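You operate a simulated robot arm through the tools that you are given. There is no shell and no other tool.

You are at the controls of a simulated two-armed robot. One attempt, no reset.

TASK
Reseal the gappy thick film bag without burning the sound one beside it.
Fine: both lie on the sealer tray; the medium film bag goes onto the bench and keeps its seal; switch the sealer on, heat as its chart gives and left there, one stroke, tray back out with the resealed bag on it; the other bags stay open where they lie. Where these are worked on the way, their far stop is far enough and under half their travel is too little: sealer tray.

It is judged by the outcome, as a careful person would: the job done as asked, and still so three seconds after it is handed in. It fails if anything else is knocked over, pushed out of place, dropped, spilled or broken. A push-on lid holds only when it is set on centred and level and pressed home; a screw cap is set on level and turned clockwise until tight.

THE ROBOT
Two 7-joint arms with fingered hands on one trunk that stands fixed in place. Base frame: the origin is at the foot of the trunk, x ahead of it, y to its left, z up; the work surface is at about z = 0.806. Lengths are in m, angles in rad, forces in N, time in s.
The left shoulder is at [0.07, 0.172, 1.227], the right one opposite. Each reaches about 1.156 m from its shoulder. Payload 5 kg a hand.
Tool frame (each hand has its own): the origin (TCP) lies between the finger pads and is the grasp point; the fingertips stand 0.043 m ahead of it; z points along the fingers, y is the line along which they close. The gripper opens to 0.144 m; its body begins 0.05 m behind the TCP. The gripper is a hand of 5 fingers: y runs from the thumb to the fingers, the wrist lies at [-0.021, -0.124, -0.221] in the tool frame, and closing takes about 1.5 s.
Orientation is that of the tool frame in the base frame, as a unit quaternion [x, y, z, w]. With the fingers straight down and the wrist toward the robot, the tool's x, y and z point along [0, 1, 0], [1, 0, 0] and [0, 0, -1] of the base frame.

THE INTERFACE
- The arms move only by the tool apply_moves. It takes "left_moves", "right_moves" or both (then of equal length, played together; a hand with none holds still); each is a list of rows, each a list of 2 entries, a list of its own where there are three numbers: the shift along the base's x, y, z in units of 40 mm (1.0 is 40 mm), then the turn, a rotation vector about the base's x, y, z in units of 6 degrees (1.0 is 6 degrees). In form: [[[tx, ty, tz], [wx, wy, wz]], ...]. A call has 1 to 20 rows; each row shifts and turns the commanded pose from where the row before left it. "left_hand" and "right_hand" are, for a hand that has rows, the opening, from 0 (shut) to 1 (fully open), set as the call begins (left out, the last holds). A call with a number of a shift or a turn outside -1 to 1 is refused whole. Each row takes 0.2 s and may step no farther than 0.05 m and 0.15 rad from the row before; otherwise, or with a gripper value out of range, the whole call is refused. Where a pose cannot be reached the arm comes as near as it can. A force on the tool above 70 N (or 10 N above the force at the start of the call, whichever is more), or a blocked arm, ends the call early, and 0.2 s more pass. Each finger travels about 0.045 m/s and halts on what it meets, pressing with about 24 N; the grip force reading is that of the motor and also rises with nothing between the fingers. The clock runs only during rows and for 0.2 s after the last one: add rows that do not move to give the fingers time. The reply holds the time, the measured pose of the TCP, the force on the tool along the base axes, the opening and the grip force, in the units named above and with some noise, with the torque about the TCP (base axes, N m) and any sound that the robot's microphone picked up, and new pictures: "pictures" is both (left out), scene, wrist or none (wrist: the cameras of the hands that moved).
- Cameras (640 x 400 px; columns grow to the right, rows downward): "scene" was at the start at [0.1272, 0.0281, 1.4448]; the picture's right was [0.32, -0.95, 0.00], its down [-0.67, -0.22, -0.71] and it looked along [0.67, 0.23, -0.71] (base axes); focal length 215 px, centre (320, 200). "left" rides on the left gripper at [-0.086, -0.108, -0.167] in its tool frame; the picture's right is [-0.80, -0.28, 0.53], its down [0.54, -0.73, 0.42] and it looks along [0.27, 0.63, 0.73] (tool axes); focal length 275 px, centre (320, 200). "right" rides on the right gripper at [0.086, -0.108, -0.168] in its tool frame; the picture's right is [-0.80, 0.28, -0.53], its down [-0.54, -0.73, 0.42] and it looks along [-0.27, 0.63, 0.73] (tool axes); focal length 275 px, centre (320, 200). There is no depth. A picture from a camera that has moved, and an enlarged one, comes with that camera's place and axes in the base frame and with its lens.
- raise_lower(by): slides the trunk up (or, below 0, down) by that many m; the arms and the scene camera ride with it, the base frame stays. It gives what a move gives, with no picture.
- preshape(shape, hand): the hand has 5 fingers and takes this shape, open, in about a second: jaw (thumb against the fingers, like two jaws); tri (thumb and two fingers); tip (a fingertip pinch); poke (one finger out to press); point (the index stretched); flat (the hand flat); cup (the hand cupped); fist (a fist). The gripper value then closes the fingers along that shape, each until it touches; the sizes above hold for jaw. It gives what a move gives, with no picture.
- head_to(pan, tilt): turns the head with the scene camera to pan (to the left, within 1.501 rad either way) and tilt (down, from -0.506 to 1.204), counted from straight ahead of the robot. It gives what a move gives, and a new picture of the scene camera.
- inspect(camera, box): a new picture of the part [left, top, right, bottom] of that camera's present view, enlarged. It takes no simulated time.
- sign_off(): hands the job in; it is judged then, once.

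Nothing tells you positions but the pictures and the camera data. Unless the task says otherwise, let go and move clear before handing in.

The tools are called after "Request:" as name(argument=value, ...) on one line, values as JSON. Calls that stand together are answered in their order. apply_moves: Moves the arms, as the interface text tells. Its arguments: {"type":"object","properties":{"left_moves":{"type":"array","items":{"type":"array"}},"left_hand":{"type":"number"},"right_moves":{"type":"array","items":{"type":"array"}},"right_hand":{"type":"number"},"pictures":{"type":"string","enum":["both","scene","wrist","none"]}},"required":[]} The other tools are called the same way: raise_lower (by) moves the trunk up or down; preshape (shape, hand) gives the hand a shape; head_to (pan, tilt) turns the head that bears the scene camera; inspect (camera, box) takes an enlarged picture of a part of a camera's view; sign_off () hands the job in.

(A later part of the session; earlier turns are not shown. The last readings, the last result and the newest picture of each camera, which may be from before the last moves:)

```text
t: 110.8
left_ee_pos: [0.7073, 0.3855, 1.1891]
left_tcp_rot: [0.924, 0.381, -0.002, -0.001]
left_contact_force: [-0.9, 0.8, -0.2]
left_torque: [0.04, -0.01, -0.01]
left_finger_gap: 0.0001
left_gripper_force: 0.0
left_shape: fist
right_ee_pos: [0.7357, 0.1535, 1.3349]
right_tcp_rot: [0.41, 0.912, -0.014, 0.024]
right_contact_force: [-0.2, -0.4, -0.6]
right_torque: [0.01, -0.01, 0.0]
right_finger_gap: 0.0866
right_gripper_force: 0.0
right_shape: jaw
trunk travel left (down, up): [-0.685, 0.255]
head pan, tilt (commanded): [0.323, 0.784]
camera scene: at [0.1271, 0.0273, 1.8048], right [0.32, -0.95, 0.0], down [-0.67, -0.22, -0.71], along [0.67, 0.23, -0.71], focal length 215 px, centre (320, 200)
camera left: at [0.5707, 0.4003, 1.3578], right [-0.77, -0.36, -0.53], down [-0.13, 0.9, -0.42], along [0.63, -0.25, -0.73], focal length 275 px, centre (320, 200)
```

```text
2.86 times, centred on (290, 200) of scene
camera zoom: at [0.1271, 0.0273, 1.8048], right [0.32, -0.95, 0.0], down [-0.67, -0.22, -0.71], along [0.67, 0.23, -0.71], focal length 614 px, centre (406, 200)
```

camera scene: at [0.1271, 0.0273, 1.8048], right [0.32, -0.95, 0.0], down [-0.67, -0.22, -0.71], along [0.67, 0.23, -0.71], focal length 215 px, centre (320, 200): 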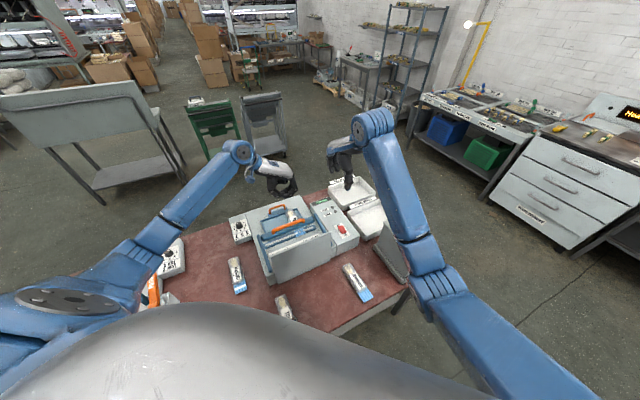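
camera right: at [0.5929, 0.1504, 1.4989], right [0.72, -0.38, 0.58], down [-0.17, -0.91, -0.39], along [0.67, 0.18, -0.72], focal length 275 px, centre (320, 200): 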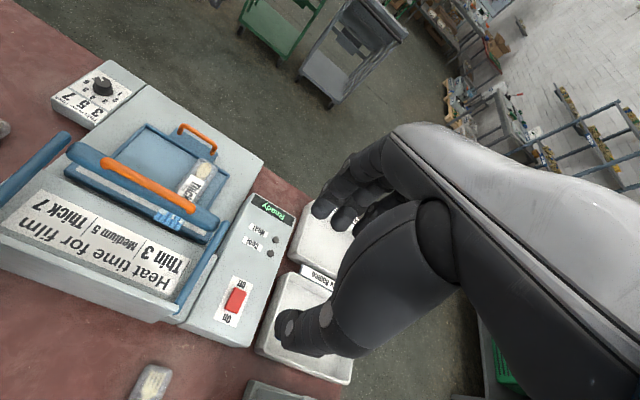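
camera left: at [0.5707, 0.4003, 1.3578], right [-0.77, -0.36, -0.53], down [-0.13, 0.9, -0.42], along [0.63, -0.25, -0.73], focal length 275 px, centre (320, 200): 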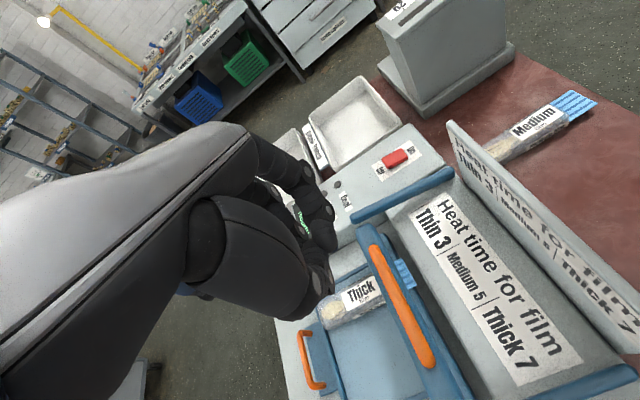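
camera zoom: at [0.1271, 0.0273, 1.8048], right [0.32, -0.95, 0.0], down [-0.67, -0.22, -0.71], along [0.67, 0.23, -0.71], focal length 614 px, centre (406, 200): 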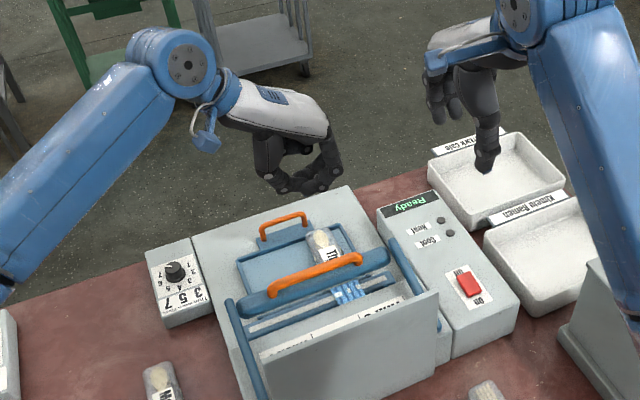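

The fist's underside is about 7 cm below the tool point and centred over the bar handle. Lowering to just above it.

Request:
apply_moves(left_moves=[[[0, 0.05, -0.6], [0, 0, 0]], [[0, 0.05, -0.6], [0, 0, 0]], [[0, 0, -0.6], [0, 0, 0]], [[0, 0, -0.6], [0, 0, 0]], [[0, 0, -0.5], [0, 0, 0]]], pictures="none")

Request:
inspect(camera="left", box=[200, 120, 480, 380])

Request:
inspect(camera="right", box=[40, 60, 280, 260])

Request:
inspect(camera="scene", box=[210, 140, 370, 270])

```text
t: 112.0
left_ee_pos: [0.7084, 0.3878, 1.0721]
left_tcp_rot: [0.924, 0.382, -0.002, -0.002]
left_contact_force: [0.5, -0.2, 0.3]
left_torque: [0.0, 0.03, -0.01]
left_finger_gap: 0.0002
left_gripper_force: 0.1
left_shape: fist
right_ee_pos: [0.7363, 0.1538, 1.3345]
right_tcp_rot: [0.411, 0.911, -0.015, 0.024]
right_contact_force: [0.0, 0.2, 0.5]
right_torque: [-0.03, 0.03, 0.03]
right_finger_gap: 0.0866
right_gripper_force: 0.0
right_shape: jaw
trunk travel left (down, up): [-0.685, 0.255]
head pan, tilt (commanded): [0.323, 0.784]
```

```text
1.54 times, centred on (340, 250) of left
camera zoom: at [0.5715, 0.4038, 1.241], right [-0.77, -0.36, -0.53], down [-0.13, 0.9, -0.42], along [0.63, -0.25, -0.73], focal length 424 px, centre (289, 123)
```

zoom: 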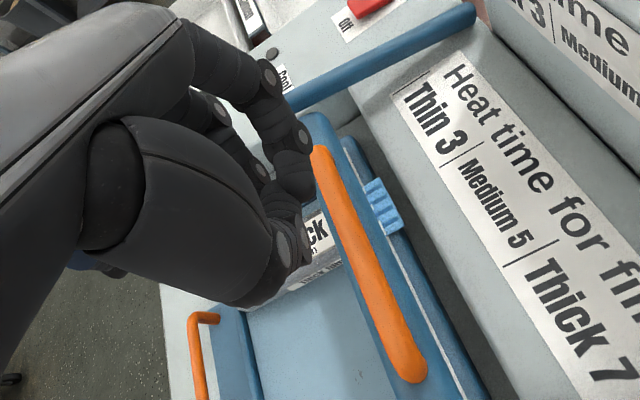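

```text
2.00 times, centred on (160, 160) of right
camera zoom: at [0.5933, 0.1533, 1.4984], right [0.72, -0.38, 0.58], down [-0.17, -0.91, -0.39], along [0.67, 0.18, -0.72], focal length 551 px, centre (640, 280)
```

zoom: 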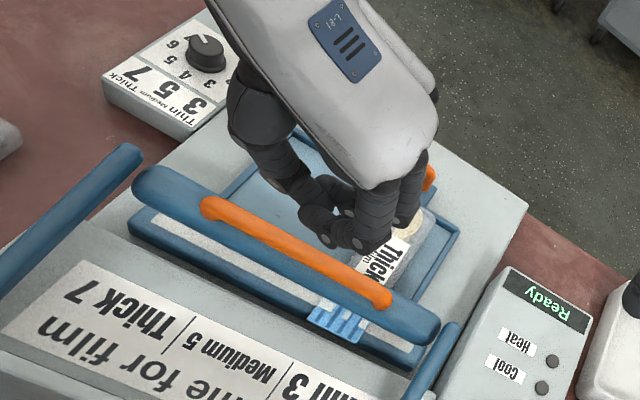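

```text
3.08 times, centred on (290, 205) of scene
camera zoom: at [0.1278, 0.0283, 1.8048], right [0.32, -0.95, 0.0], down [-0.67, -0.22, -0.71], along [0.67, 0.23, -0.71], focal length 662 px, centre (412, 185)
```

zoom: 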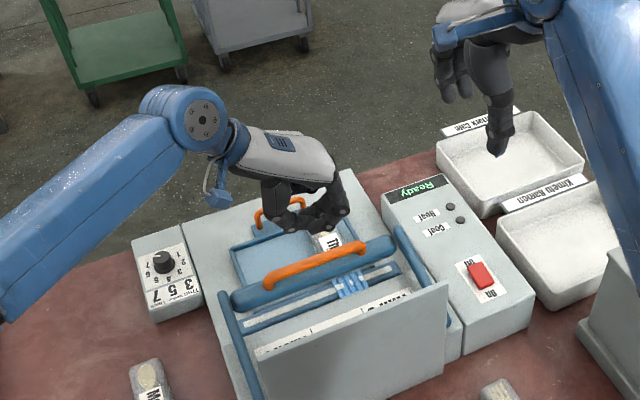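

Request:
apply_moves(left_moves=[[[0, 0, -0.3], [0, 0, 0]], [[0, 0, -0.2], [0, 0, 0]]], pictures="none")

Request:
inspect(camera="right", box=[60, 80, 260, 240])

Request:
inspect(camera="left", box=[240, 140, 480, 360])

Request:
inspect(camera="scene", box=[240, 160, 340, 240])

```text
t: 112.6
left_ee_pos: [0.7083, 0.3906, 1.0522]
left_tcp_rot: [0.924, 0.382, -0.001, -0.001]
left_contact_force: [-0.7, 0.2, 0.9]
left_torque: [0.02, 0.0, -0.02]
left_finger_gap: 0.0
left_gripper_force: 0.0
left_shape: fist
right_ee_pos: [0.7355, 0.1538, 1.3343]
right_tcp_rot: [0.409, 0.912, -0.014, 0.025]
right_contact_force: [0.6, -0.2, -0.7]
right_torque: [0.01, 0.02, 0.02]
right_finger_gap: 0.0865
right_gripper_force: 0.2
right_shape: jaw
trunk travel left (down, up): [-0.685, 0.255]
head pan, tilt (commanded): [0.323, 0.784]
```

```text
2.50 times, centred on (160, 160) of right
camera zoom: at [0.5933, 0.1533, 1.4984], right [0.72, -0.38, 0.58], down [-0.17, -0.91, -0.39], along [0.67, 0.18, -0.72], focal length 688 px, centre (720, 300)
```

zoom: 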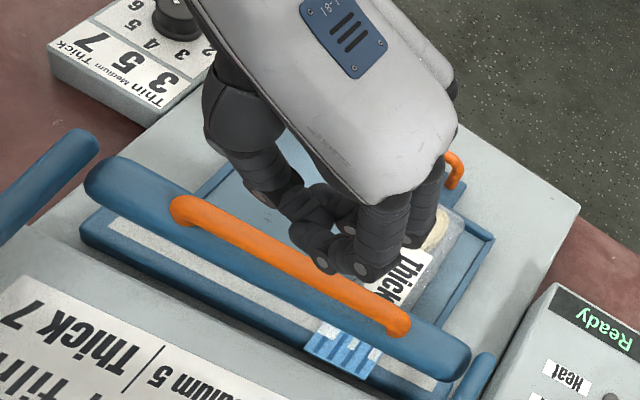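

```text
1.82 times, centred on (360, 250) of left
camera zoom: at [0.5715, 0.4041, 1.2209], right [-0.77, -0.36, -0.53], down [-0.13, 0.9, -0.42], along [0.63, -0.25, -0.74], focal length 500 px, centre (247, 109)
```

zoom: 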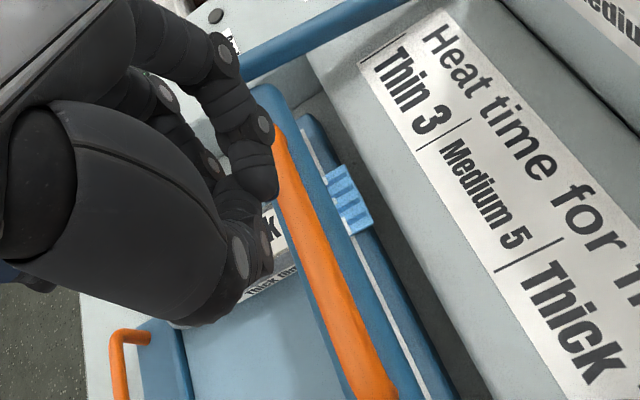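

```text
5.00 times, centred on (290, 200) of scene
camera zoom: at [0.1278, 0.0283, 1.8048], right [0.32, -0.95, 0.0], down [-0.67, -0.22, -0.71], along [0.67, 0.23, -0.71], focal length 1075 px, centre (470, 200)
```

zoom: 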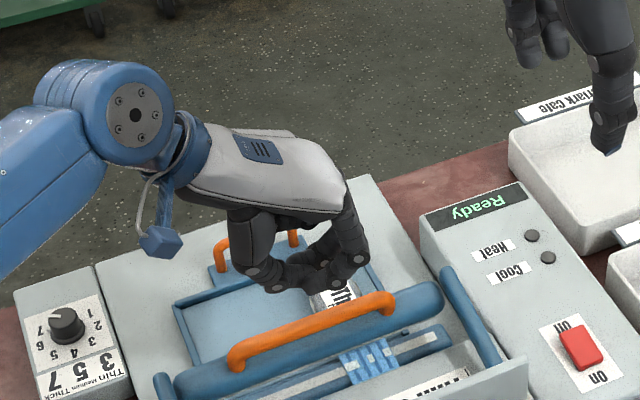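

Request:
apply_moves(left_moves=[[[-0.25, -0.25, 0.1], [0, 0, 0]], [[-0.25, -0.25, 0], [0, 0, 0]], [[0, 0, -0.2], [0, 0, 0]]], pictures="none")

Request:
inspect(camera="right", box=[60, 80, 260, 240])

Request:
inspect(camera="scene", box=[240, 160, 340, 240])

```text
t: 113.4
left_ee_pos: [0.6888, 0.3704, 1.0482]
left_tcp_rot: [0.924, 0.382, -0.002, -0.002]
left_contact_force: [0.4, 0.5, -0.1]
left_torque: [-0.03, 0.0, -0.01]
left_finger_gap: 0.0001
left_gripper_force: 0.1
left_shape: fist
right_ee_pos: [0.7374, 0.1542, 1.3351]
right_tcp_rot: [0.409, 0.912, -0.015, 0.024]
right_contact_force: [-0.5, -0.7, -0.8]
right_torque: [-0.02, 0.0, 0.01]
right_finger_gap: 0.0868
right_gripper_force: 0.1
right_shape: jaw
trunk travel left (down, up): [-0.685, 0.255]
head pan, tilt (commanded): [0.323, 0.784]
```

```text
2.50 times, centred on (160, 160) of right
camera zoom: at [0.5935, 0.1533, 1.4983], right [0.72, -0.38, 0.58], down [-0.17, -0.91, -0.39], along [0.67, 0.18, -0.72], focal length 688 px, centre (720, 300)
```

zoom: 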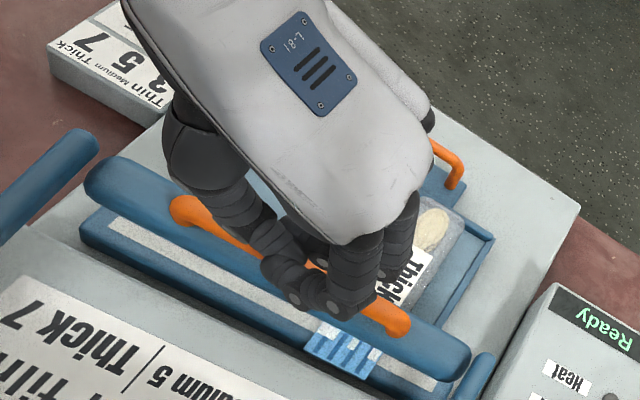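

```text
5.00 times, centred on (290, 200) of scene
camera zoom: at [0.128, 0.0284, 1.8048], right [0.32, -0.95, 0.0], down [-0.67, -0.22, -0.71], along [0.67, 0.23, -0.71], focal length 1075 px, centre (470, 200)
```

zoom: 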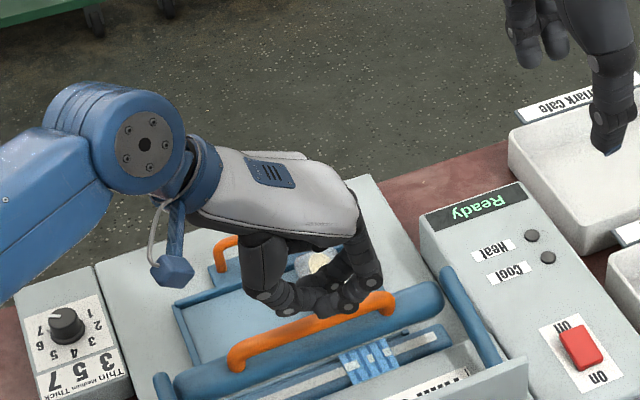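

The fist is over the handle in both views. Everything is set (Ready, dial 7, only the Thick bag on the tray). Starting the press slowly.

Request:
apply_moves(left_moves=[[[0, 0, -0.3], [0, 0, 0]], [[0, 0, -0.3], [0, 0, 0]]], pictures="none")

Request:
inspect(camera="right", box=[60, 80, 310, 260])

Request:
inspect(camera="scene", box=[240, 160, 340, 240])

```text
t: 114.0
left_ee_pos: [0.6891, 0.3695, 1.0243]
left_tcp_rot: [0.924, 0.382, -0.002, -0.001]
left_contact_force: [0.5, -0.1, 0.2]
left_torque: [-0.03, 0.0, 0.01]
left_finger_gap: 0.0001
left_gripper_force: 0.1
left_shape: fist
right_ee_pos: [0.7378, 0.1532, 1.3344]
right_tcp_rot: [0.409, 0.912, -0.015, 0.025]
right_contact_force: [-0.6, -0.3, -0.7]
right_torque: [0.01, 0.04, -0.02]
right_finger_gap: 0.0868
right_gripper_force: 0.1
right_shape: jaw
trunk travel left (down, up): [-0.685, 0.255]
head pan, tilt (commanded): [0.323, 0.784]
```

```text
2.22 times, centred on (185, 170) of right
camera zoom: at [0.5934, 0.1533, 1.4984], right [0.72, -0.38, 0.58], down [-0.17, -0.91, -0.39], along [0.67, 0.18, -0.72], focal length 612 px, centre (620, 267)
```

zoom: 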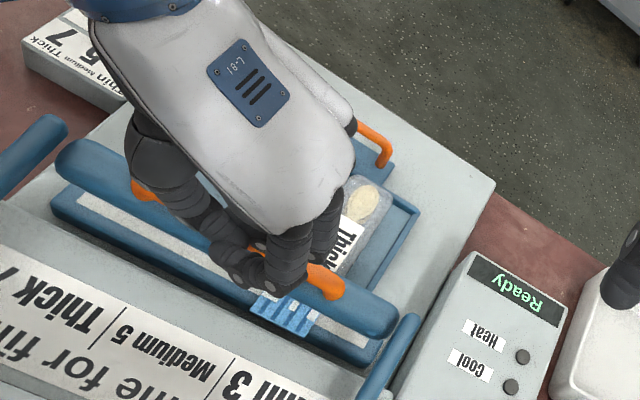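

```text
5.00 times, centred on (290, 200) of scene
camera zoom: at [0.1279, 0.0284, 1.8048], right [0.32, -0.95, 0.0], down [-0.67, -0.22, -0.71], along [0.67, 0.23, -0.71], focal length 1075 px, centre (470, 200)
```

zoom: 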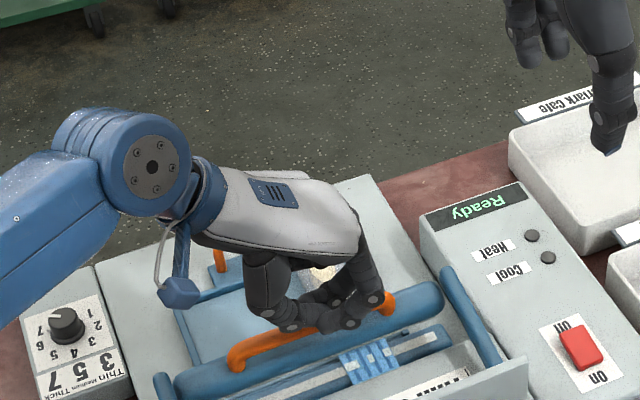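

Request:
apply_moves(left_moves=[[[0, 0, -0.3], [0, 0, 0]]], pictures="none")

Request:
inspect(camera="scene", box=[240, 160, 340, 240])

Request:
inspect(camera="left", box=[200, 120, 520, 380])

```text
t: 114.4
left_ee_pos: [0.6882, 0.3691, 1.013]
left_tcp_rot: [0.924, 0.382, -0.001, -0.001]
left_contact_force: [-0.4, 0.3, -0.5]
left_torque: [-0.03, 0.02, -0.01]
left_finger_gap: 0.0002
left_gripper_force: 0.0
left_shape: fist
right_ee_pos: [0.7372, 0.1541, 1.3332]
right_tcp_rot: [0.409, 0.912, -0.015, 0.025]
right_contact_force: [0.0, 0.0, -0.8]
right_torque: [-0.02, -0.01, 0.01]
right_finger_gap: 0.0866
right_gripper_force: 0.0
right_shape: jaw
trunk travel left (down, up): [-0.685, 0.255]
head pan, tilt (commanded): [0.323, 0.784]
```

```text
5.00 times, centred on (290, 200) of scene
camera zoom: at [0.1273, 0.0282, 1.8048], right [0.32, -0.95, 0.0], down [-0.67, -0.22, -0.71], along [0.67, 0.23, -0.71], focal length 1075 px, centre (470, 200)
```

zoom: 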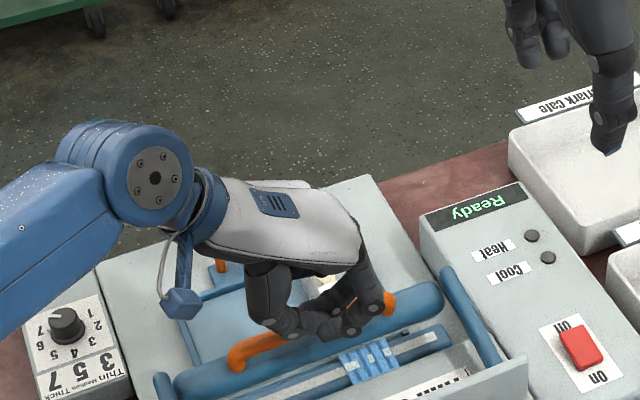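

```text
1.54 times, centred on (360, 250) of left
camera zoom: at [0.5511, 0.3844, 1.1817], right [-0.77, -0.36, -0.53], down [-0.13, 0.9, -0.42], along [0.63, -0.25, -0.73], focal length 424 px, centre (258, 123)
```

zoom: 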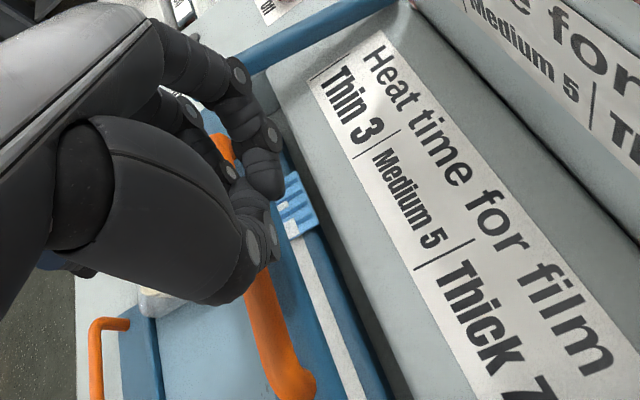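

Request:
apply_moves(left_moves=[[[0, 0, -0.25], [0, 0, 0]]], pictures="none")

Request:
apply_moves(left_moves=[[[0, 0, -0.25], [0, 0, 0]]], pictures="none")

Request:
inspect(camera="scene", box=[240, 160, 340, 240])

Request:
inspect(camera="right", box=[60, 80, 310, 260])

```text
t: 114.8
left_ee_pos: [0.6878, 0.369, 1.0027]
left_tcp_rot: [0.924, 0.382, -0.001, -0.001]
left_contact_force: [1.1, 0.1, 0.3]
left_torque: [0.0, 0.01, -0.03]
left_finger_gap: 0.0
left_gripper_force: 0.0
left_shape: fist
right_ee_pos: [0.7374, 0.1541, 1.3356]
right_tcp_rot: [0.409, 0.912, -0.014, 0.025]
right_contact_force: [-0.9, -0.5, -0.9]
right_torque: [-0.02, 0.0, 0.0]
right_finger_gap: 0.0869
right_gripper_force: 0.1
right_shape: jaw
trunk travel left (down, up): [-0.685, 0.255]
head pan, tilt (commanded): [0.323, 0.784]
```

```text
t: 115.2
left_ee_pos: [0.688, 0.369, 0.9931]
left_tcp_rot: [0.924, 0.382, -0.001, -0.001]
left_contact_force: [-0.7, -0.7, 0.0]
left_torque: [0.0, 0.02, -0.01]
left_finger_gap: 0.0001
left_gripper_force: 0.0
left_shape: fist
right_ee_pos: [0.7365, 0.1545, 1.3343]
right_tcp_rot: [0.41, 0.912, -0.015, 0.024]
right_contact_force: [1.0, 0.2, -0.1]
right_torque: [0.0, -0.02, 0.0]
right_finger_gap: 0.0867
right_gripper_force: 0.1
right_shape: jaw
trunk travel left (down, up): [-0.685, 0.255]
head pan, tilt (commanded): [0.323, 0.784]
```

```text
5.00 times, centred on (290, 200) of scene
camera zoom: at [0.1275, 0.0281, 1.8048], right [0.32, -0.95, 0.0], down [-0.67, -0.22, -0.71], along [0.67, 0.23, -0.71], focal length 1075 px, centre (470, 200)
```

zoom: 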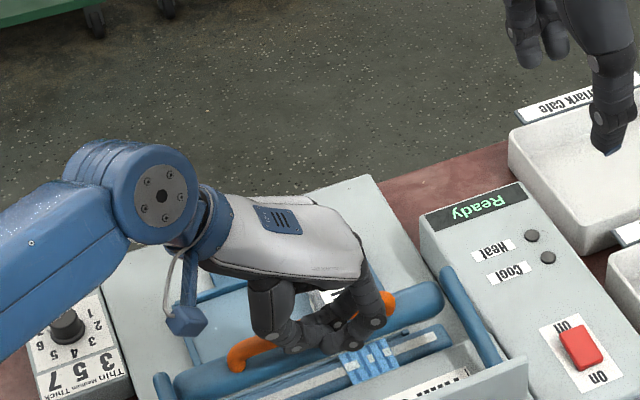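

```text
2.22 times, centred on (185, 170) of right
camera zoom: at [0.593, 0.1531, 1.4986], right [0.72, -0.38, 0.58], down [-0.17, -0.91, -0.39], along [0.67, 0.18, -0.72], focal length 612 px, centre (620, 267)
```

zoom: 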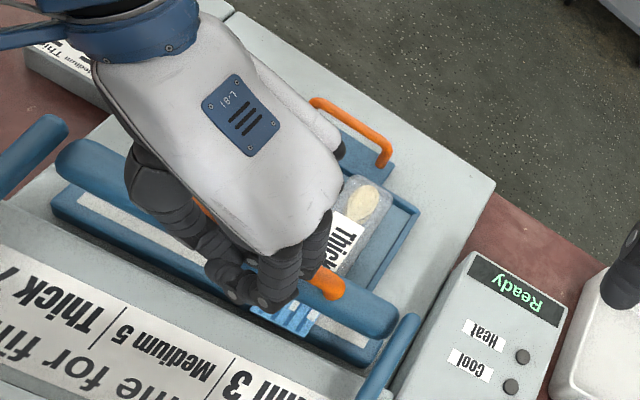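

Request:
inspect(camera="left", box=[240, 120, 420, 320])

Request:
inspect(camera="scene", box=[265, 185, 325, 235])

Request:
inspect(camera="right", box=[110, 110, 230, 230])

```text
2.00 times, centred on (330, 220) of left
camera zoom: at [0.5512, 0.384, 1.1614], right [-0.77, -0.36, -0.53], down [-0.13, 0.9, -0.42], along [0.63, -0.25, -0.73], focal length 551 px, centre (300, 160)
```

zoom: 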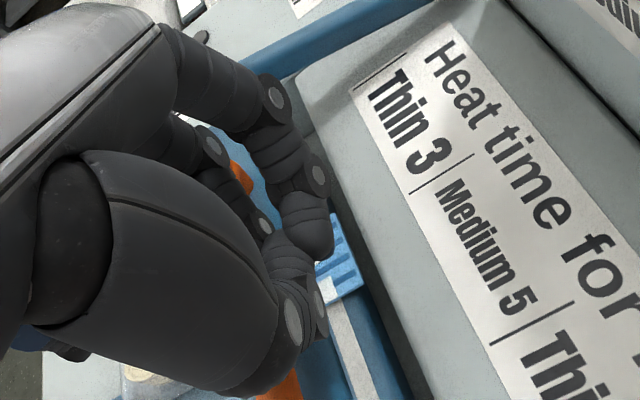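

```text
8.00 times, centred on (295, 210) of scene
camera zoom: at [0.1275, 0.0281, 1.8048], right [0.32, -0.95, 0.0], down [-0.67, -0.22, -0.71], along [0.67, 0.23, -0.71], focal length 1720 px, centre (520, 120)
```

zoom: 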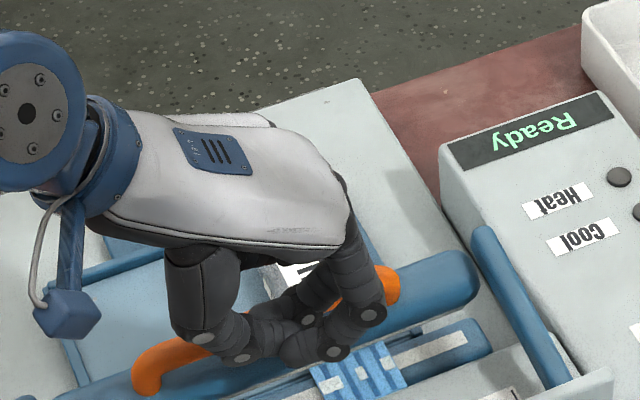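

```text
3.33 times, centred on (170, 170) of right
camera zoom: at [0.593, 0.1531, 1.4986], right [0.72, -0.38, 0.58], down [-0.17, -0.91, -0.39], along [0.67, 0.18, -0.72], focal length 918 px, centre (820, 300)
```

zoom: 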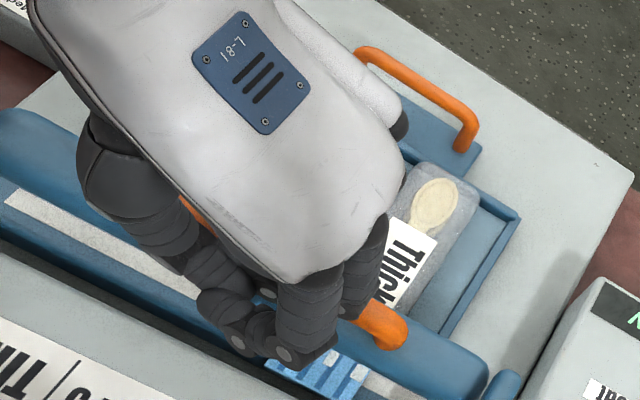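

The fist's fingers seem to be straddling the handle with a gap rather than resting on it. I'll lift off and press with tightly closed jaw fingertips instead.

Request:
apply_moves(left_moves=[[[0, 0, 0.5], [0, 0, 0]], [[0, 0, 0.8], [0, 0, 0]], [[0, 0, 0.8], [0, 0, 0]], [[0.25, 0.25, 0.8], [0, 0, 0]], [[0.25, 0.3, 0.5], [0, 0, 0]]], pictures="none")

Request:
preshape(shape="jaw", hand="left")

Request:
apply_moves(left_moves=[[[0, 0, 0], [0, 0, 0]], [[0, 0, 0], [0, 0, 0]], [[0, 0, 0], [0, 0, 0]], [[0, 0, 0], [0, 0, 0]], [[0, 0, 0], [0, 0, 0]], [[0, 0, 0], [0, 0, 0]], [[0, 0, 0], [0, 0, 0]], [[0, 0, 0], [0, 0, 0]], [[0, 0, 0], [0, 0, 0]], [[0, 0, 0], [0, 0, 0]]], left_hand=0.0, pictures="both")

Request:
inspect(camera="right", box=[60, 0, 310, 260])

```text
t: 116.4
left_ee_pos: [0.7076, 0.392, 1.1287]
left_tcp_rot: [0.924, 0.382, -0.002, -0.002]
left_contact_force: [0.1, -1.0, 0.4]
left_torque: [-0.05, 0.02, 0.01]
left_finger_gap: 0.0
left_gripper_force: 0.2
left_shape: fist
right_ee_pos: [0.7361, 0.1543, 1.3343]
right_tcp_rot: [0.41, 0.912, -0.014, 0.024]
right_contact_force: [-1.4, 0.0, 0.1]
right_torque: [0.0, 0.05, -0.02]
right_finger_gap: 0.0863
right_gripper_force: 0.1
right_shape: jaw
trunk travel left (down, up): [-0.685, 0.255]
head pan, tilt (commanded): [0.323, 0.784]
```

```text
t: 117.3
left_ee_pos: [0.7091, 0.3903, 1.128]
left_tcp_rot: [0.924, 0.382, -0.002, -0.002]
left_contact_force: [-1.1, 0.4, -0.1]
left_torque: [0.03, 0.01, -0.02]
left_finger_gap: 0.1435
left_gripper_force: 0.1
left_shape: jaw
right_ee_pos: [0.7365, 0.1542, 1.3358]
right_tcp_rot: [0.41, 0.912, -0.015, 0.023]
right_contact_force: [-0.2, 0.9, -0.4]
right_torque: [-0.02, 0.0, 0.02]
right_finger_gap: 0.0868
right_gripper_force: 0.2
right_shape: jaw
trunk travel left (down, up): [-0.685, 0.255]
head pan, tilt (commanded): [0.323, 0.784]
```

```text
t: 119.5
left_ee_pos: [0.7083, 0.3906, 1.1284]
left_tcp_rot: [0.924, 0.382, -0.002, -0.001]
left_contact_force: [1.0, -0.2, -0.1]
left_torque: [0.05, -0.01, 0.01]
left_finger_gap: 0.0001
left_gripper_force: 24.0
left_shape: jaw
right_ee_pos: [0.7371, 0.1537, 1.3346]
right_tcp_rot: [0.409, 0.912, -0.015, 0.025]
right_contact_force: [-0.7, 0.5, 0.4]
right_torque: [0.0, 0.0, 0.01]
right_finger_gap: 0.0867
right_gripper_force: 0.0
right_shape: jaw
trunk travel left (down, up): [-0.685, 0.255]
head pan, tilt (commanded): [0.323, 0.784]
camera scene: at [0.1274, 0.0281, 1.8048], right [0.32, -0.95, 0.0], down [-0.67, -0.22, -0.71], along [0.67, 0.23, -0.71], focal length 215 px, centre (320, 200)
camera left: at [0.5715, 0.4058, 1.2974], right [-0.77, -0.36, -0.53], down [-0.13, 0.9, -0.42], along [0.63, -0.25, -0.73], focal length 275 px, centre (320, 200)
```

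scene: 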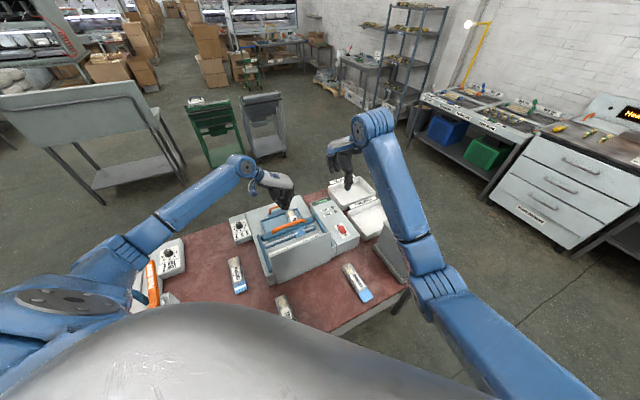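
left: 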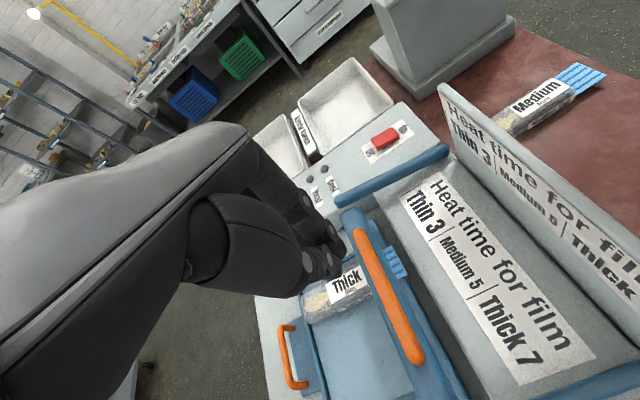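

```text
1.54 times, centred on (185, 130) of right
camera zoom: at [0.593, 0.1531, 1.4986], right [0.72, -0.38, 0.58], down [-0.17, -0.91, -0.39], along [0.67, 0.18, -0.72], focal length 424 px, centre (528, 308)
```

zoom: 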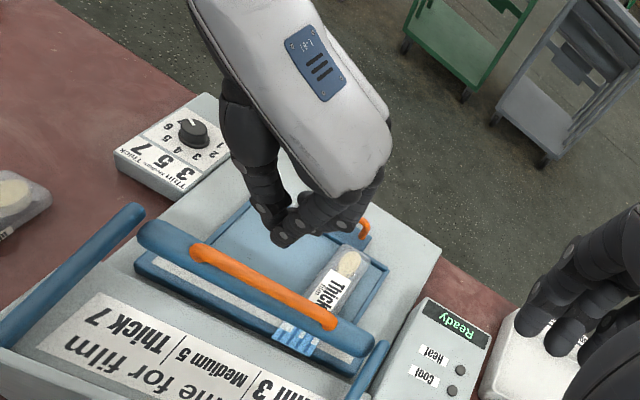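

Request:
apply_moves(left_moves=[[[0, 0, -0.6], [0, 0, 0]], [[0, 0, -0.6], [0, 0, 0]], [[0, 0, -0.6], [0, 0, 0]], [[0, 0, -0.4], [0, 0, 0]]], pictures="none")

Request:
inspect(camera="right", box=[60, 80, 260, 240])

Request:
inspect(camera="scene", box=[265, 185, 325, 235])

Request:
inspect(camera="left", box=[240, 140, 480, 360])

```text
t: 120.5
left_ee_pos: [0.7097, 0.3907, 1.041]
left_tcp_rot: [0.924, 0.382, -0.001, -0.002]
left_contact_force: [-0.1, -0.1, -0.1]
left_torque: [0.0, -0.02, 0.01]
left_finger_gap: 0.0
left_gripper_force: 24.3
left_shape: jaw
right_ee_pos: [0.7367, 0.1537, 1.3336]
right_tcp_rot: [0.409, 0.912, -0.015, 0.025]
right_contact_force: [0.1, 0.2, -0.1]
right_torque: [0.04, 0.01, -0.03]
right_finger_gap: 0.0867
right_gripper_force: 0.1
right_shape: jaw
trunk travel left (down, up): [-0.685, 0.255]
head pan, tilt (commanded): [0.323, 0.784]
```

```text
2.50 times, centred on (160, 160) of right
camera zoom: at [0.5931, 0.1533, 1.4985], right [0.72, -0.38, 0.58], down [-0.17, -0.91, -0.39], along [0.67, 0.18, -0.72], focal length 688 px, centre (720, 300)
```

zoom: 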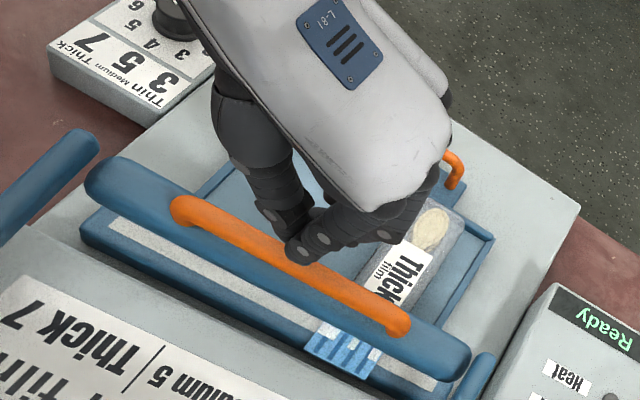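

```text
8.00 times, centred on (295, 210) of scene
camera zoom: at [0.1276, 0.0283, 1.8048], right [0.32, -0.95, 0.0], down [-0.67, -0.22, -0.71], along [0.67, 0.23, -0.71], focal length 1720 px, centre (520, 120)
```

zoom: 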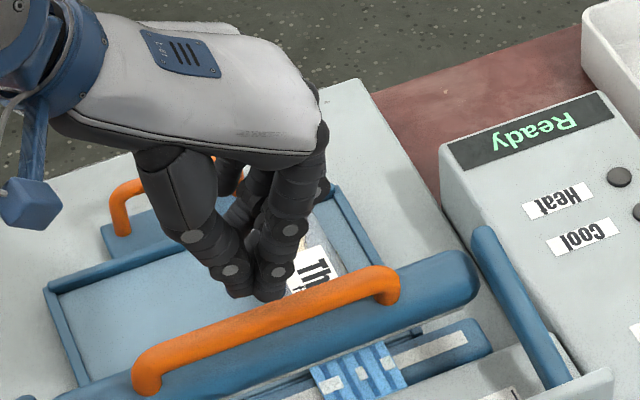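

```text
1.82 times, centred on (360, 250) of left
camera zoom: at [0.5721, 0.4062, 1.2087], right [-0.77, -0.36, -0.53], down [-0.13, 0.9, -0.42], along [0.63, -0.25, -0.73], focal length 500 px, centre (247, 109)
```

zoom: 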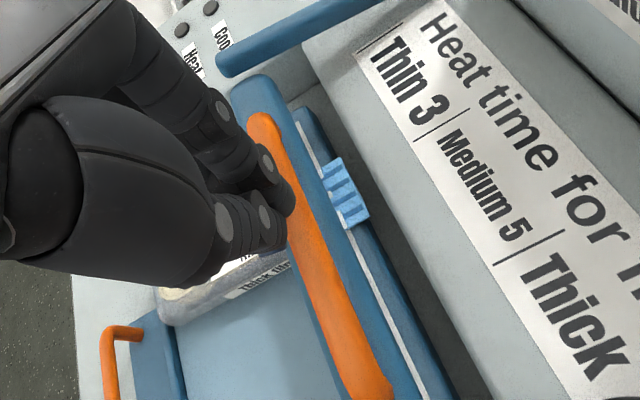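

Fingertips are just above the handle's middle. Small centring shift, then pressing down.

Request:
apply_moves(left_moves=[[[-0.14, -0.14, -0.2], [0, 0, 0]], [[0, 0, -0.2], [0, 0, 0]]], pictures="none")

Request:
apply_moves(left_moves=[[[0, 0, -0.2], [0, 0, 0]]], pictures="none")

Request:
inspect(camera="scene", box=[265, 185, 325, 235])

Request:
inspect(camera="left", box=[240, 140, 480, 360])

```text
t: 121.1
left_ee_pos: [0.704, 0.3848, 1.0224]
left_tcp_rot: [0.924, 0.382, -0.002, -0.001]
left_contact_force: [-0.3, 0.7, 0.5]
left_torque: [0.04, 0.03, 0.01]
left_finger_gap: 0.0002
left_gripper_force: 23.8
left_shape: jaw
right_ee_pos: [0.7365, 0.1536, 1.3347]
right_tcp_rot: [0.41, 0.912, -0.015, 0.024]
right_contact_force: [0.2, 0.1, -0.9]
right_torque: [-0.04, 0.04, 0.03]
right_finger_gap: 0.0873
right_gripper_force: 0.1
right_shape: jaw
trunk travel left (down, up): [-0.685, 0.255]
head pan, tilt (commanded): [0.323, 0.784]
```

```text
t: 121.5
left_ee_pos: [0.7033, 0.3857, 1.0178]
left_tcp_rot: [0.924, 0.382, -0.001, -0.002]
left_contact_force: [2.1, 1.8, 3.7]
left_torque: [0.11, -0.08, 0.02]
left_finger_gap: 0.0
left_gripper_force: 23.5
left_shape: jaw
right_ee_pos: [0.7363, 0.1539, 1.3361]
right_tcp_rot: [0.41, 0.912, -0.015, 0.025]
right_contact_force: [-0.3, 0.4, 0.0]
right_torque: [0.0, 0.02, -0.01]
right_finger_gap: 0.0867
right_gripper_force: 0.1
right_shape: jaw
trunk travel left (down, up): [-0.685, 0.255]
head pan, tilt (commanded): [0.323, 0.784]
```

```text
8.00 times, centred on (295, 210) of scene
camera zoom: at [0.1271, 0.0281, 1.8049], right [0.32, -0.95, 0.0], down [-0.67, -0.22, -0.71], along [0.67, 0.23, -0.71], focal length 1720 px, centre (520, 120)
```

zoom: 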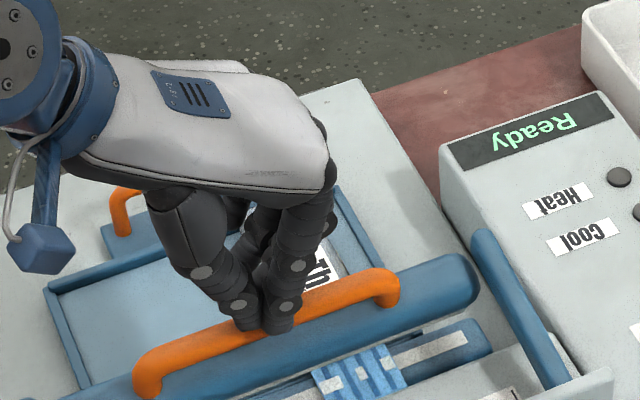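

```text
1.82 times, centred on (360, 250) of left
camera zoom: at [0.5659, 0.4008, 1.1857], right [-0.77, -0.36, -0.53], down [-0.13, 0.9, -0.42], along [0.63, -0.25, -0.73], focal length 500 px, centre (247, 109)
```

zoom: 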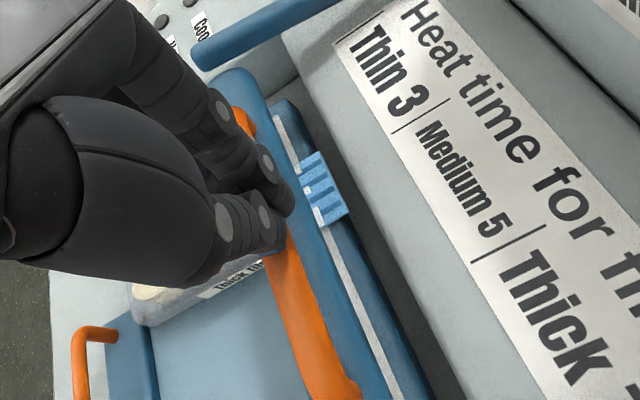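

Request:
apply_moves(left_moves=[[[0, 0, 0.25], [0, 0, 0]], [[-0.18, -0.18, 0], [0, 0, 0]], [[0, 0, -0.2], [0, 0, 0]], [[0, 0, -0.12], [0, 0, 0]]], pictures="none")

Request:
inspect(camera="scene", box=[265, 185, 325, 235])

```text
t: 122.5
left_ee_pos: [0.6953, 0.3795, 1.0126]
left_tcp_rot: [0.924, 0.381, -0.002, -0.002]
left_contact_force: [1.4, 0.1, 3.3]
left_torque: [0.08, -0.08, -0.01]
left_finger_gap: 0.0
left_gripper_force: 23.8
left_shape: jaw
right_ee_pos: [0.7364, 0.1553, 1.3346]
right_tcp_rot: [0.41, 0.912, -0.015, 0.023]
right_contact_force: [-0.1, -0.4, 0.2]
right_torque: [0.0, 0.02, 0.02]
right_finger_gap: 0.0868
right_gripper_force: 0.1
right_shape: jaw
trunk travel left (down, up): [-0.685, 0.255]
head pan, tilt (commanded): [0.323, 0.784]
```

```text
8.00 times, centred on (295, 210) of scene
camera zoom: at [0.1276, 0.0283, 1.8048], right [0.32, -0.95, 0.0], down [-0.67, -0.22, -0.71], along [0.67, 0.23, -0.71], focal length 1720 px, centre (520, 120)
```

zoom: 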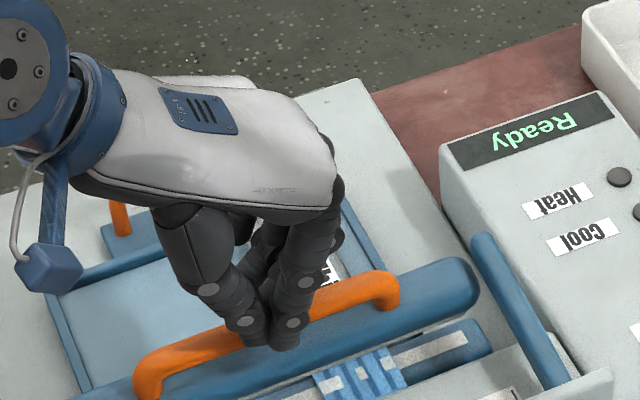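

Contact is now nearly vertical and the bar yields with light force. Pressing down in one continuous stroke.

Request:
apply_moves(left_moves=[[[0.02, 0.02, -0.2], [0, 0, 0]], [[0.02, 0.02, -0.2], [0, 0, 0]], [[0.02, 0.02, -0.2], [0, 0, 0]], [[0.02, 0.02, -0.2], [0, 0, 0]]], pictures="none")

Request:
inspect(camera="scene", box=[265, 185, 365, 245])

Request:
inspect(camera="right", box=[60, 80, 310, 260])

```text
t: 123.5
left_ee_pos: [0.7001, 0.3798, 0.9872]
left_tcp_rot: [0.924, 0.382, 0.003, -0.001]
left_contact_force: [7.3, -2.8, 28.3]
left_torque: [0.36, -0.55, -0.11]
left_finger_gap: 0.0001
left_gripper_force: 24.2
left_shape: jaw
right_ee_pos: [0.7338, 0.1504, 1.3366]
right_tcp_rot: [0.411, 0.911, -0.012, 0.024]
right_contact_force: [0.0, -0.4, -0.7]
right_torque: [-0.02, -0.05, -0.01]
right_finger_gap: 0.0867
right_gripper_force: 0.0
right_shape: jaw
trunk travel left (down, up): [-0.685, 0.255]
head pan, tilt (commanded): [0.323, 0.784]
```

```text
6.40 times, centred on (315, 215) of scene
camera zoom: at [0.1237, 0.0243, 1.8057], right [0.32, -0.95, 0.0], down [-0.67, -0.22, -0.71], along [0.67, 0.23, -0.7], focal length 1376 px, centre (352, 104)
```

zoom: 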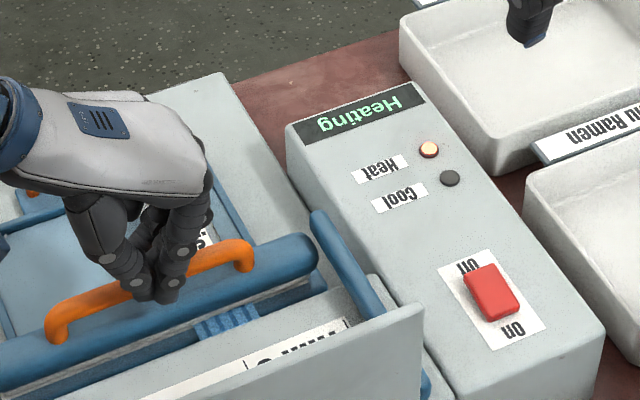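

```text
2.22 times, centred on (185, 170) of right
camera zoom: at [0.59, 0.1496, 1.5007], right [0.72, -0.38, 0.58], down [-0.17, -0.91, -0.39], along [0.67, 0.18, -0.72], focal length 612 px, centre (620, 267)
```

zoom: 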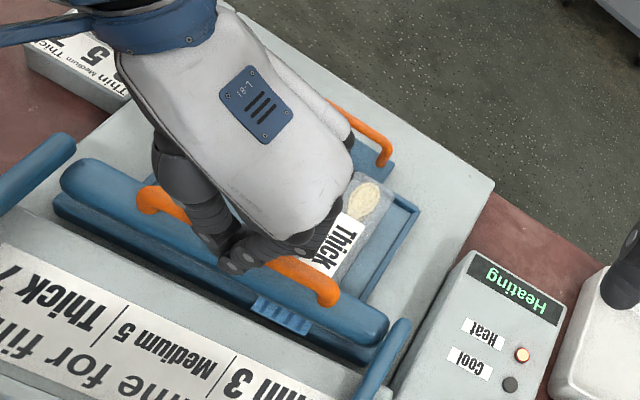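

The display shows "Heating" with the Heat light on. Holding steady.

Request:
apply_moves(left_moves=[[[0, 0, 0], [0, 0, 0]], [[0, 0, 0], [0, 0, 0]], [[0, 0, 0], [0, 0, 0]], [[0, 0, 0], [0, 0, 0]], [[0, 0, 0], [0, 0, 0]], [[0, 0, 0], [0, 0, 0]], [[0, 0, 0], [0, 0, 0]], [[0, 0, 0], [0, 0, 0]], [[0, 0, 0], [0, 0, 0]], [[0, 0, 0], [0, 0, 0]], [[0, 0, 0], [0, 0, 0]], [[0, 0, 0], [0, 0, 0]], [[0, 0, 0], [0, 0, 0]], [[0, 0, 0], [0, 0, 0]], [[0, 0, 0], [0, 0, 0]]], pictures="none")

Request:
inspect(camera="scene", box=[265, 185, 365, 245])

```text
t: 126.7
left_ee_pos: [0.6992, 0.3793, 0.9855]
left_tcp_rot: [0.924, 0.382, 0.001, -0.001]
left_contact_force: [14.8, -10.1, 40.7]
left_torque: [0.3, -1.01, -0.4]
left_finger_gap: 0.0
left_gripper_force: 23.5
left_shape: jaw
right_ee_pos: [0.7336, 0.1507, 1.3359]
right_tcp_rot: [0.41, 0.912, -0.013, 0.025]
right_contact_force: [-0.5, 0.6, 0.3]
right_torque: [-0.02, -0.01, -0.02]
right_finger_gap: 0.0866
right_gripper_force: 0.1
right_shape: jaw
trunk travel left (down, up): [-0.685, 0.255]
head pan, tilt (commanded): [0.323, 0.784]
```

```text
6.40 times, centred on (315, 215) of scene
camera zoom: at [0.1246, 0.0238, 1.8052], right [0.32, -0.95, 0.0], down [-0.67, -0.22, -0.71], along [0.67, 0.23, -0.7], focal length 1376 px, centre (352, 104)
```

zoom: 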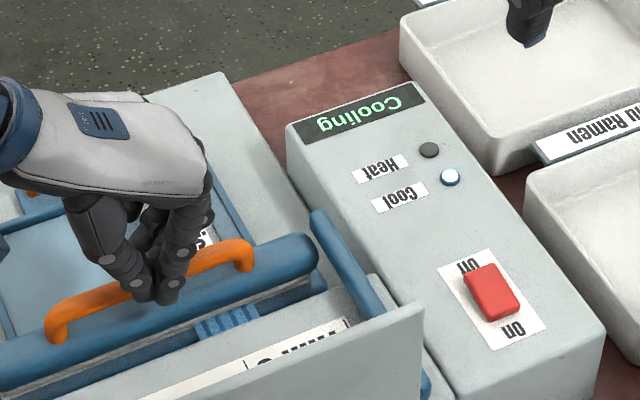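

Now "Cooling". Keep holding until it finishes.

Request:
apply_moves(left_moves=[[[0, 0, 0], [0, 0, 0]], [[0, 0, 0], [0, 0, 0]], [[0, 0, 0], [0, 0, 0]], [[0, 0, 0], [0, 0, 0]], [[0, 0, 0], [0, 0, 0]], [[0, 0, 0], [0, 0, 0]], [[0, 0, 0], [0, 0, 0]], [[0, 0, 0], [0, 0, 0]]], pictures="none")

Request:
inspect(camera="scene", box=[265, 185, 365, 245])

```text
t: 128.5
left_ee_pos: [0.6987, 0.3795, 0.9885]
left_tcp_rot: [0.924, 0.382, 0.001, -0.001]
left_contact_force: [15.7, -9.5, 40.4]
left_torque: [0.31, -1.02, -0.34]
left_finger_gap: 0.0001
left_gripper_force: 24.1
left_shape: jaw
right_ee_pos: [0.7352, 0.1505, 1.3362]
right_tcp_rot: [0.41, 0.912, -0.013, 0.024]
right_contact_force: [0.2, 0.0, 0.7]
right_torque: [-0.02, 0.0, -0.02]
right_finger_gap: 0.0869
right_gripper_force: 0.1
right_shape: jaw
trunk travel left (down, up): [-0.685, 0.255]
head pan, tilt (commanded): [0.323, 0.784]
```

```text
6.40 times, centred on (315, 215) of scene
camera zoom: at [0.1245, 0.0238, 1.8052], right [0.32, -0.95, 0.0], down [-0.67, -0.22, -0.71], along [0.67, 0.23, -0.7], focal length 1376 px, centre (352, 104)
```

zoom: 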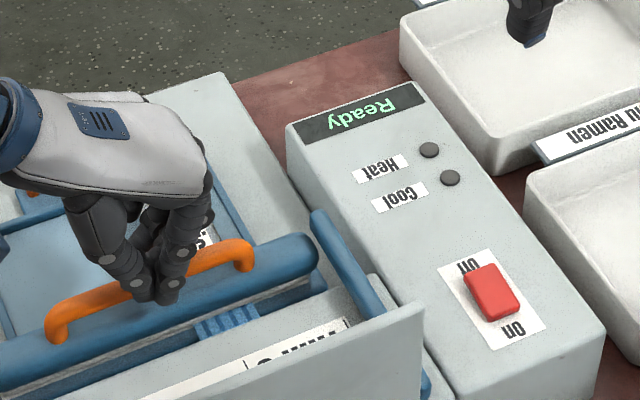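

The cycle is complete ("Ready"). Releasing upward gently to see whether the bar springs back with my hand.

Request:
apply_moves(left_moves=[[[-0.02, -0.02, 0.25], [0, 0, 0]], [[-0.02, -0.02, 0.25], [0, 0, 0]], [[-0.02, -0.02, 0.25], [0, 0, 0]], [[-0.02, -0.02, 0.25], [0, 0, 0]]], pictures="none")

Request:
inspect(camera="scene", box=[245, 175, 365, 255])

```text
t: 129.5
left_ee_pos: [0.6959, 0.3797, 1.0208]
left_tcp_rot: [0.924, 0.382, -0.002, -0.003]
left_contact_force: [0.1, -0.1, -0.2]
left_torque: [-0.03, -0.01, 0.01]
left_finger_gap: 0.0001
left_gripper_force: 24.0
left_shape: jaw
right_ee_pos: [0.7371, 0.1541, 1.3345]
right_tcp_rot: [0.41, 0.912, -0.015, 0.025]
right_contact_force: [0.2, 0.3, -0.2]
right_torque: [-0.01, -0.02, 0.01]
right_finger_gap: 0.0871
right_gripper_force: 0.0
right_shape: jaw
trunk travel left (down, up): [-0.685, 0.255]
head pan, tilt (commanded): [0.323, 0.784]
```

```text
5.00 times, centred on (305, 215) of scene
camera zoom: at [0.1279, 0.0276, 1.8046], right [0.32, -0.95, 0.0], down [-0.67, -0.22, -0.71], along [0.67, 0.23, -0.71], focal length 1075 px, centre (395, 125)
```

zoom: 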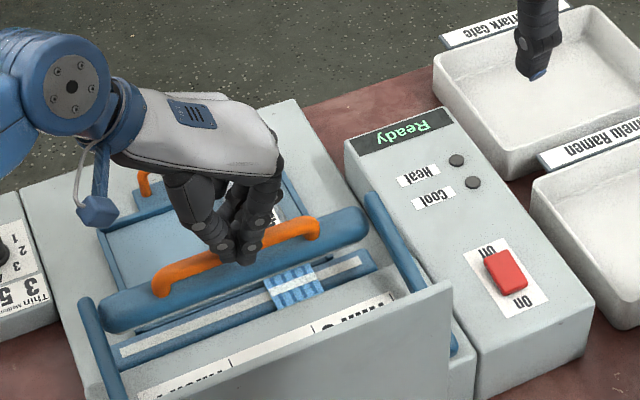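

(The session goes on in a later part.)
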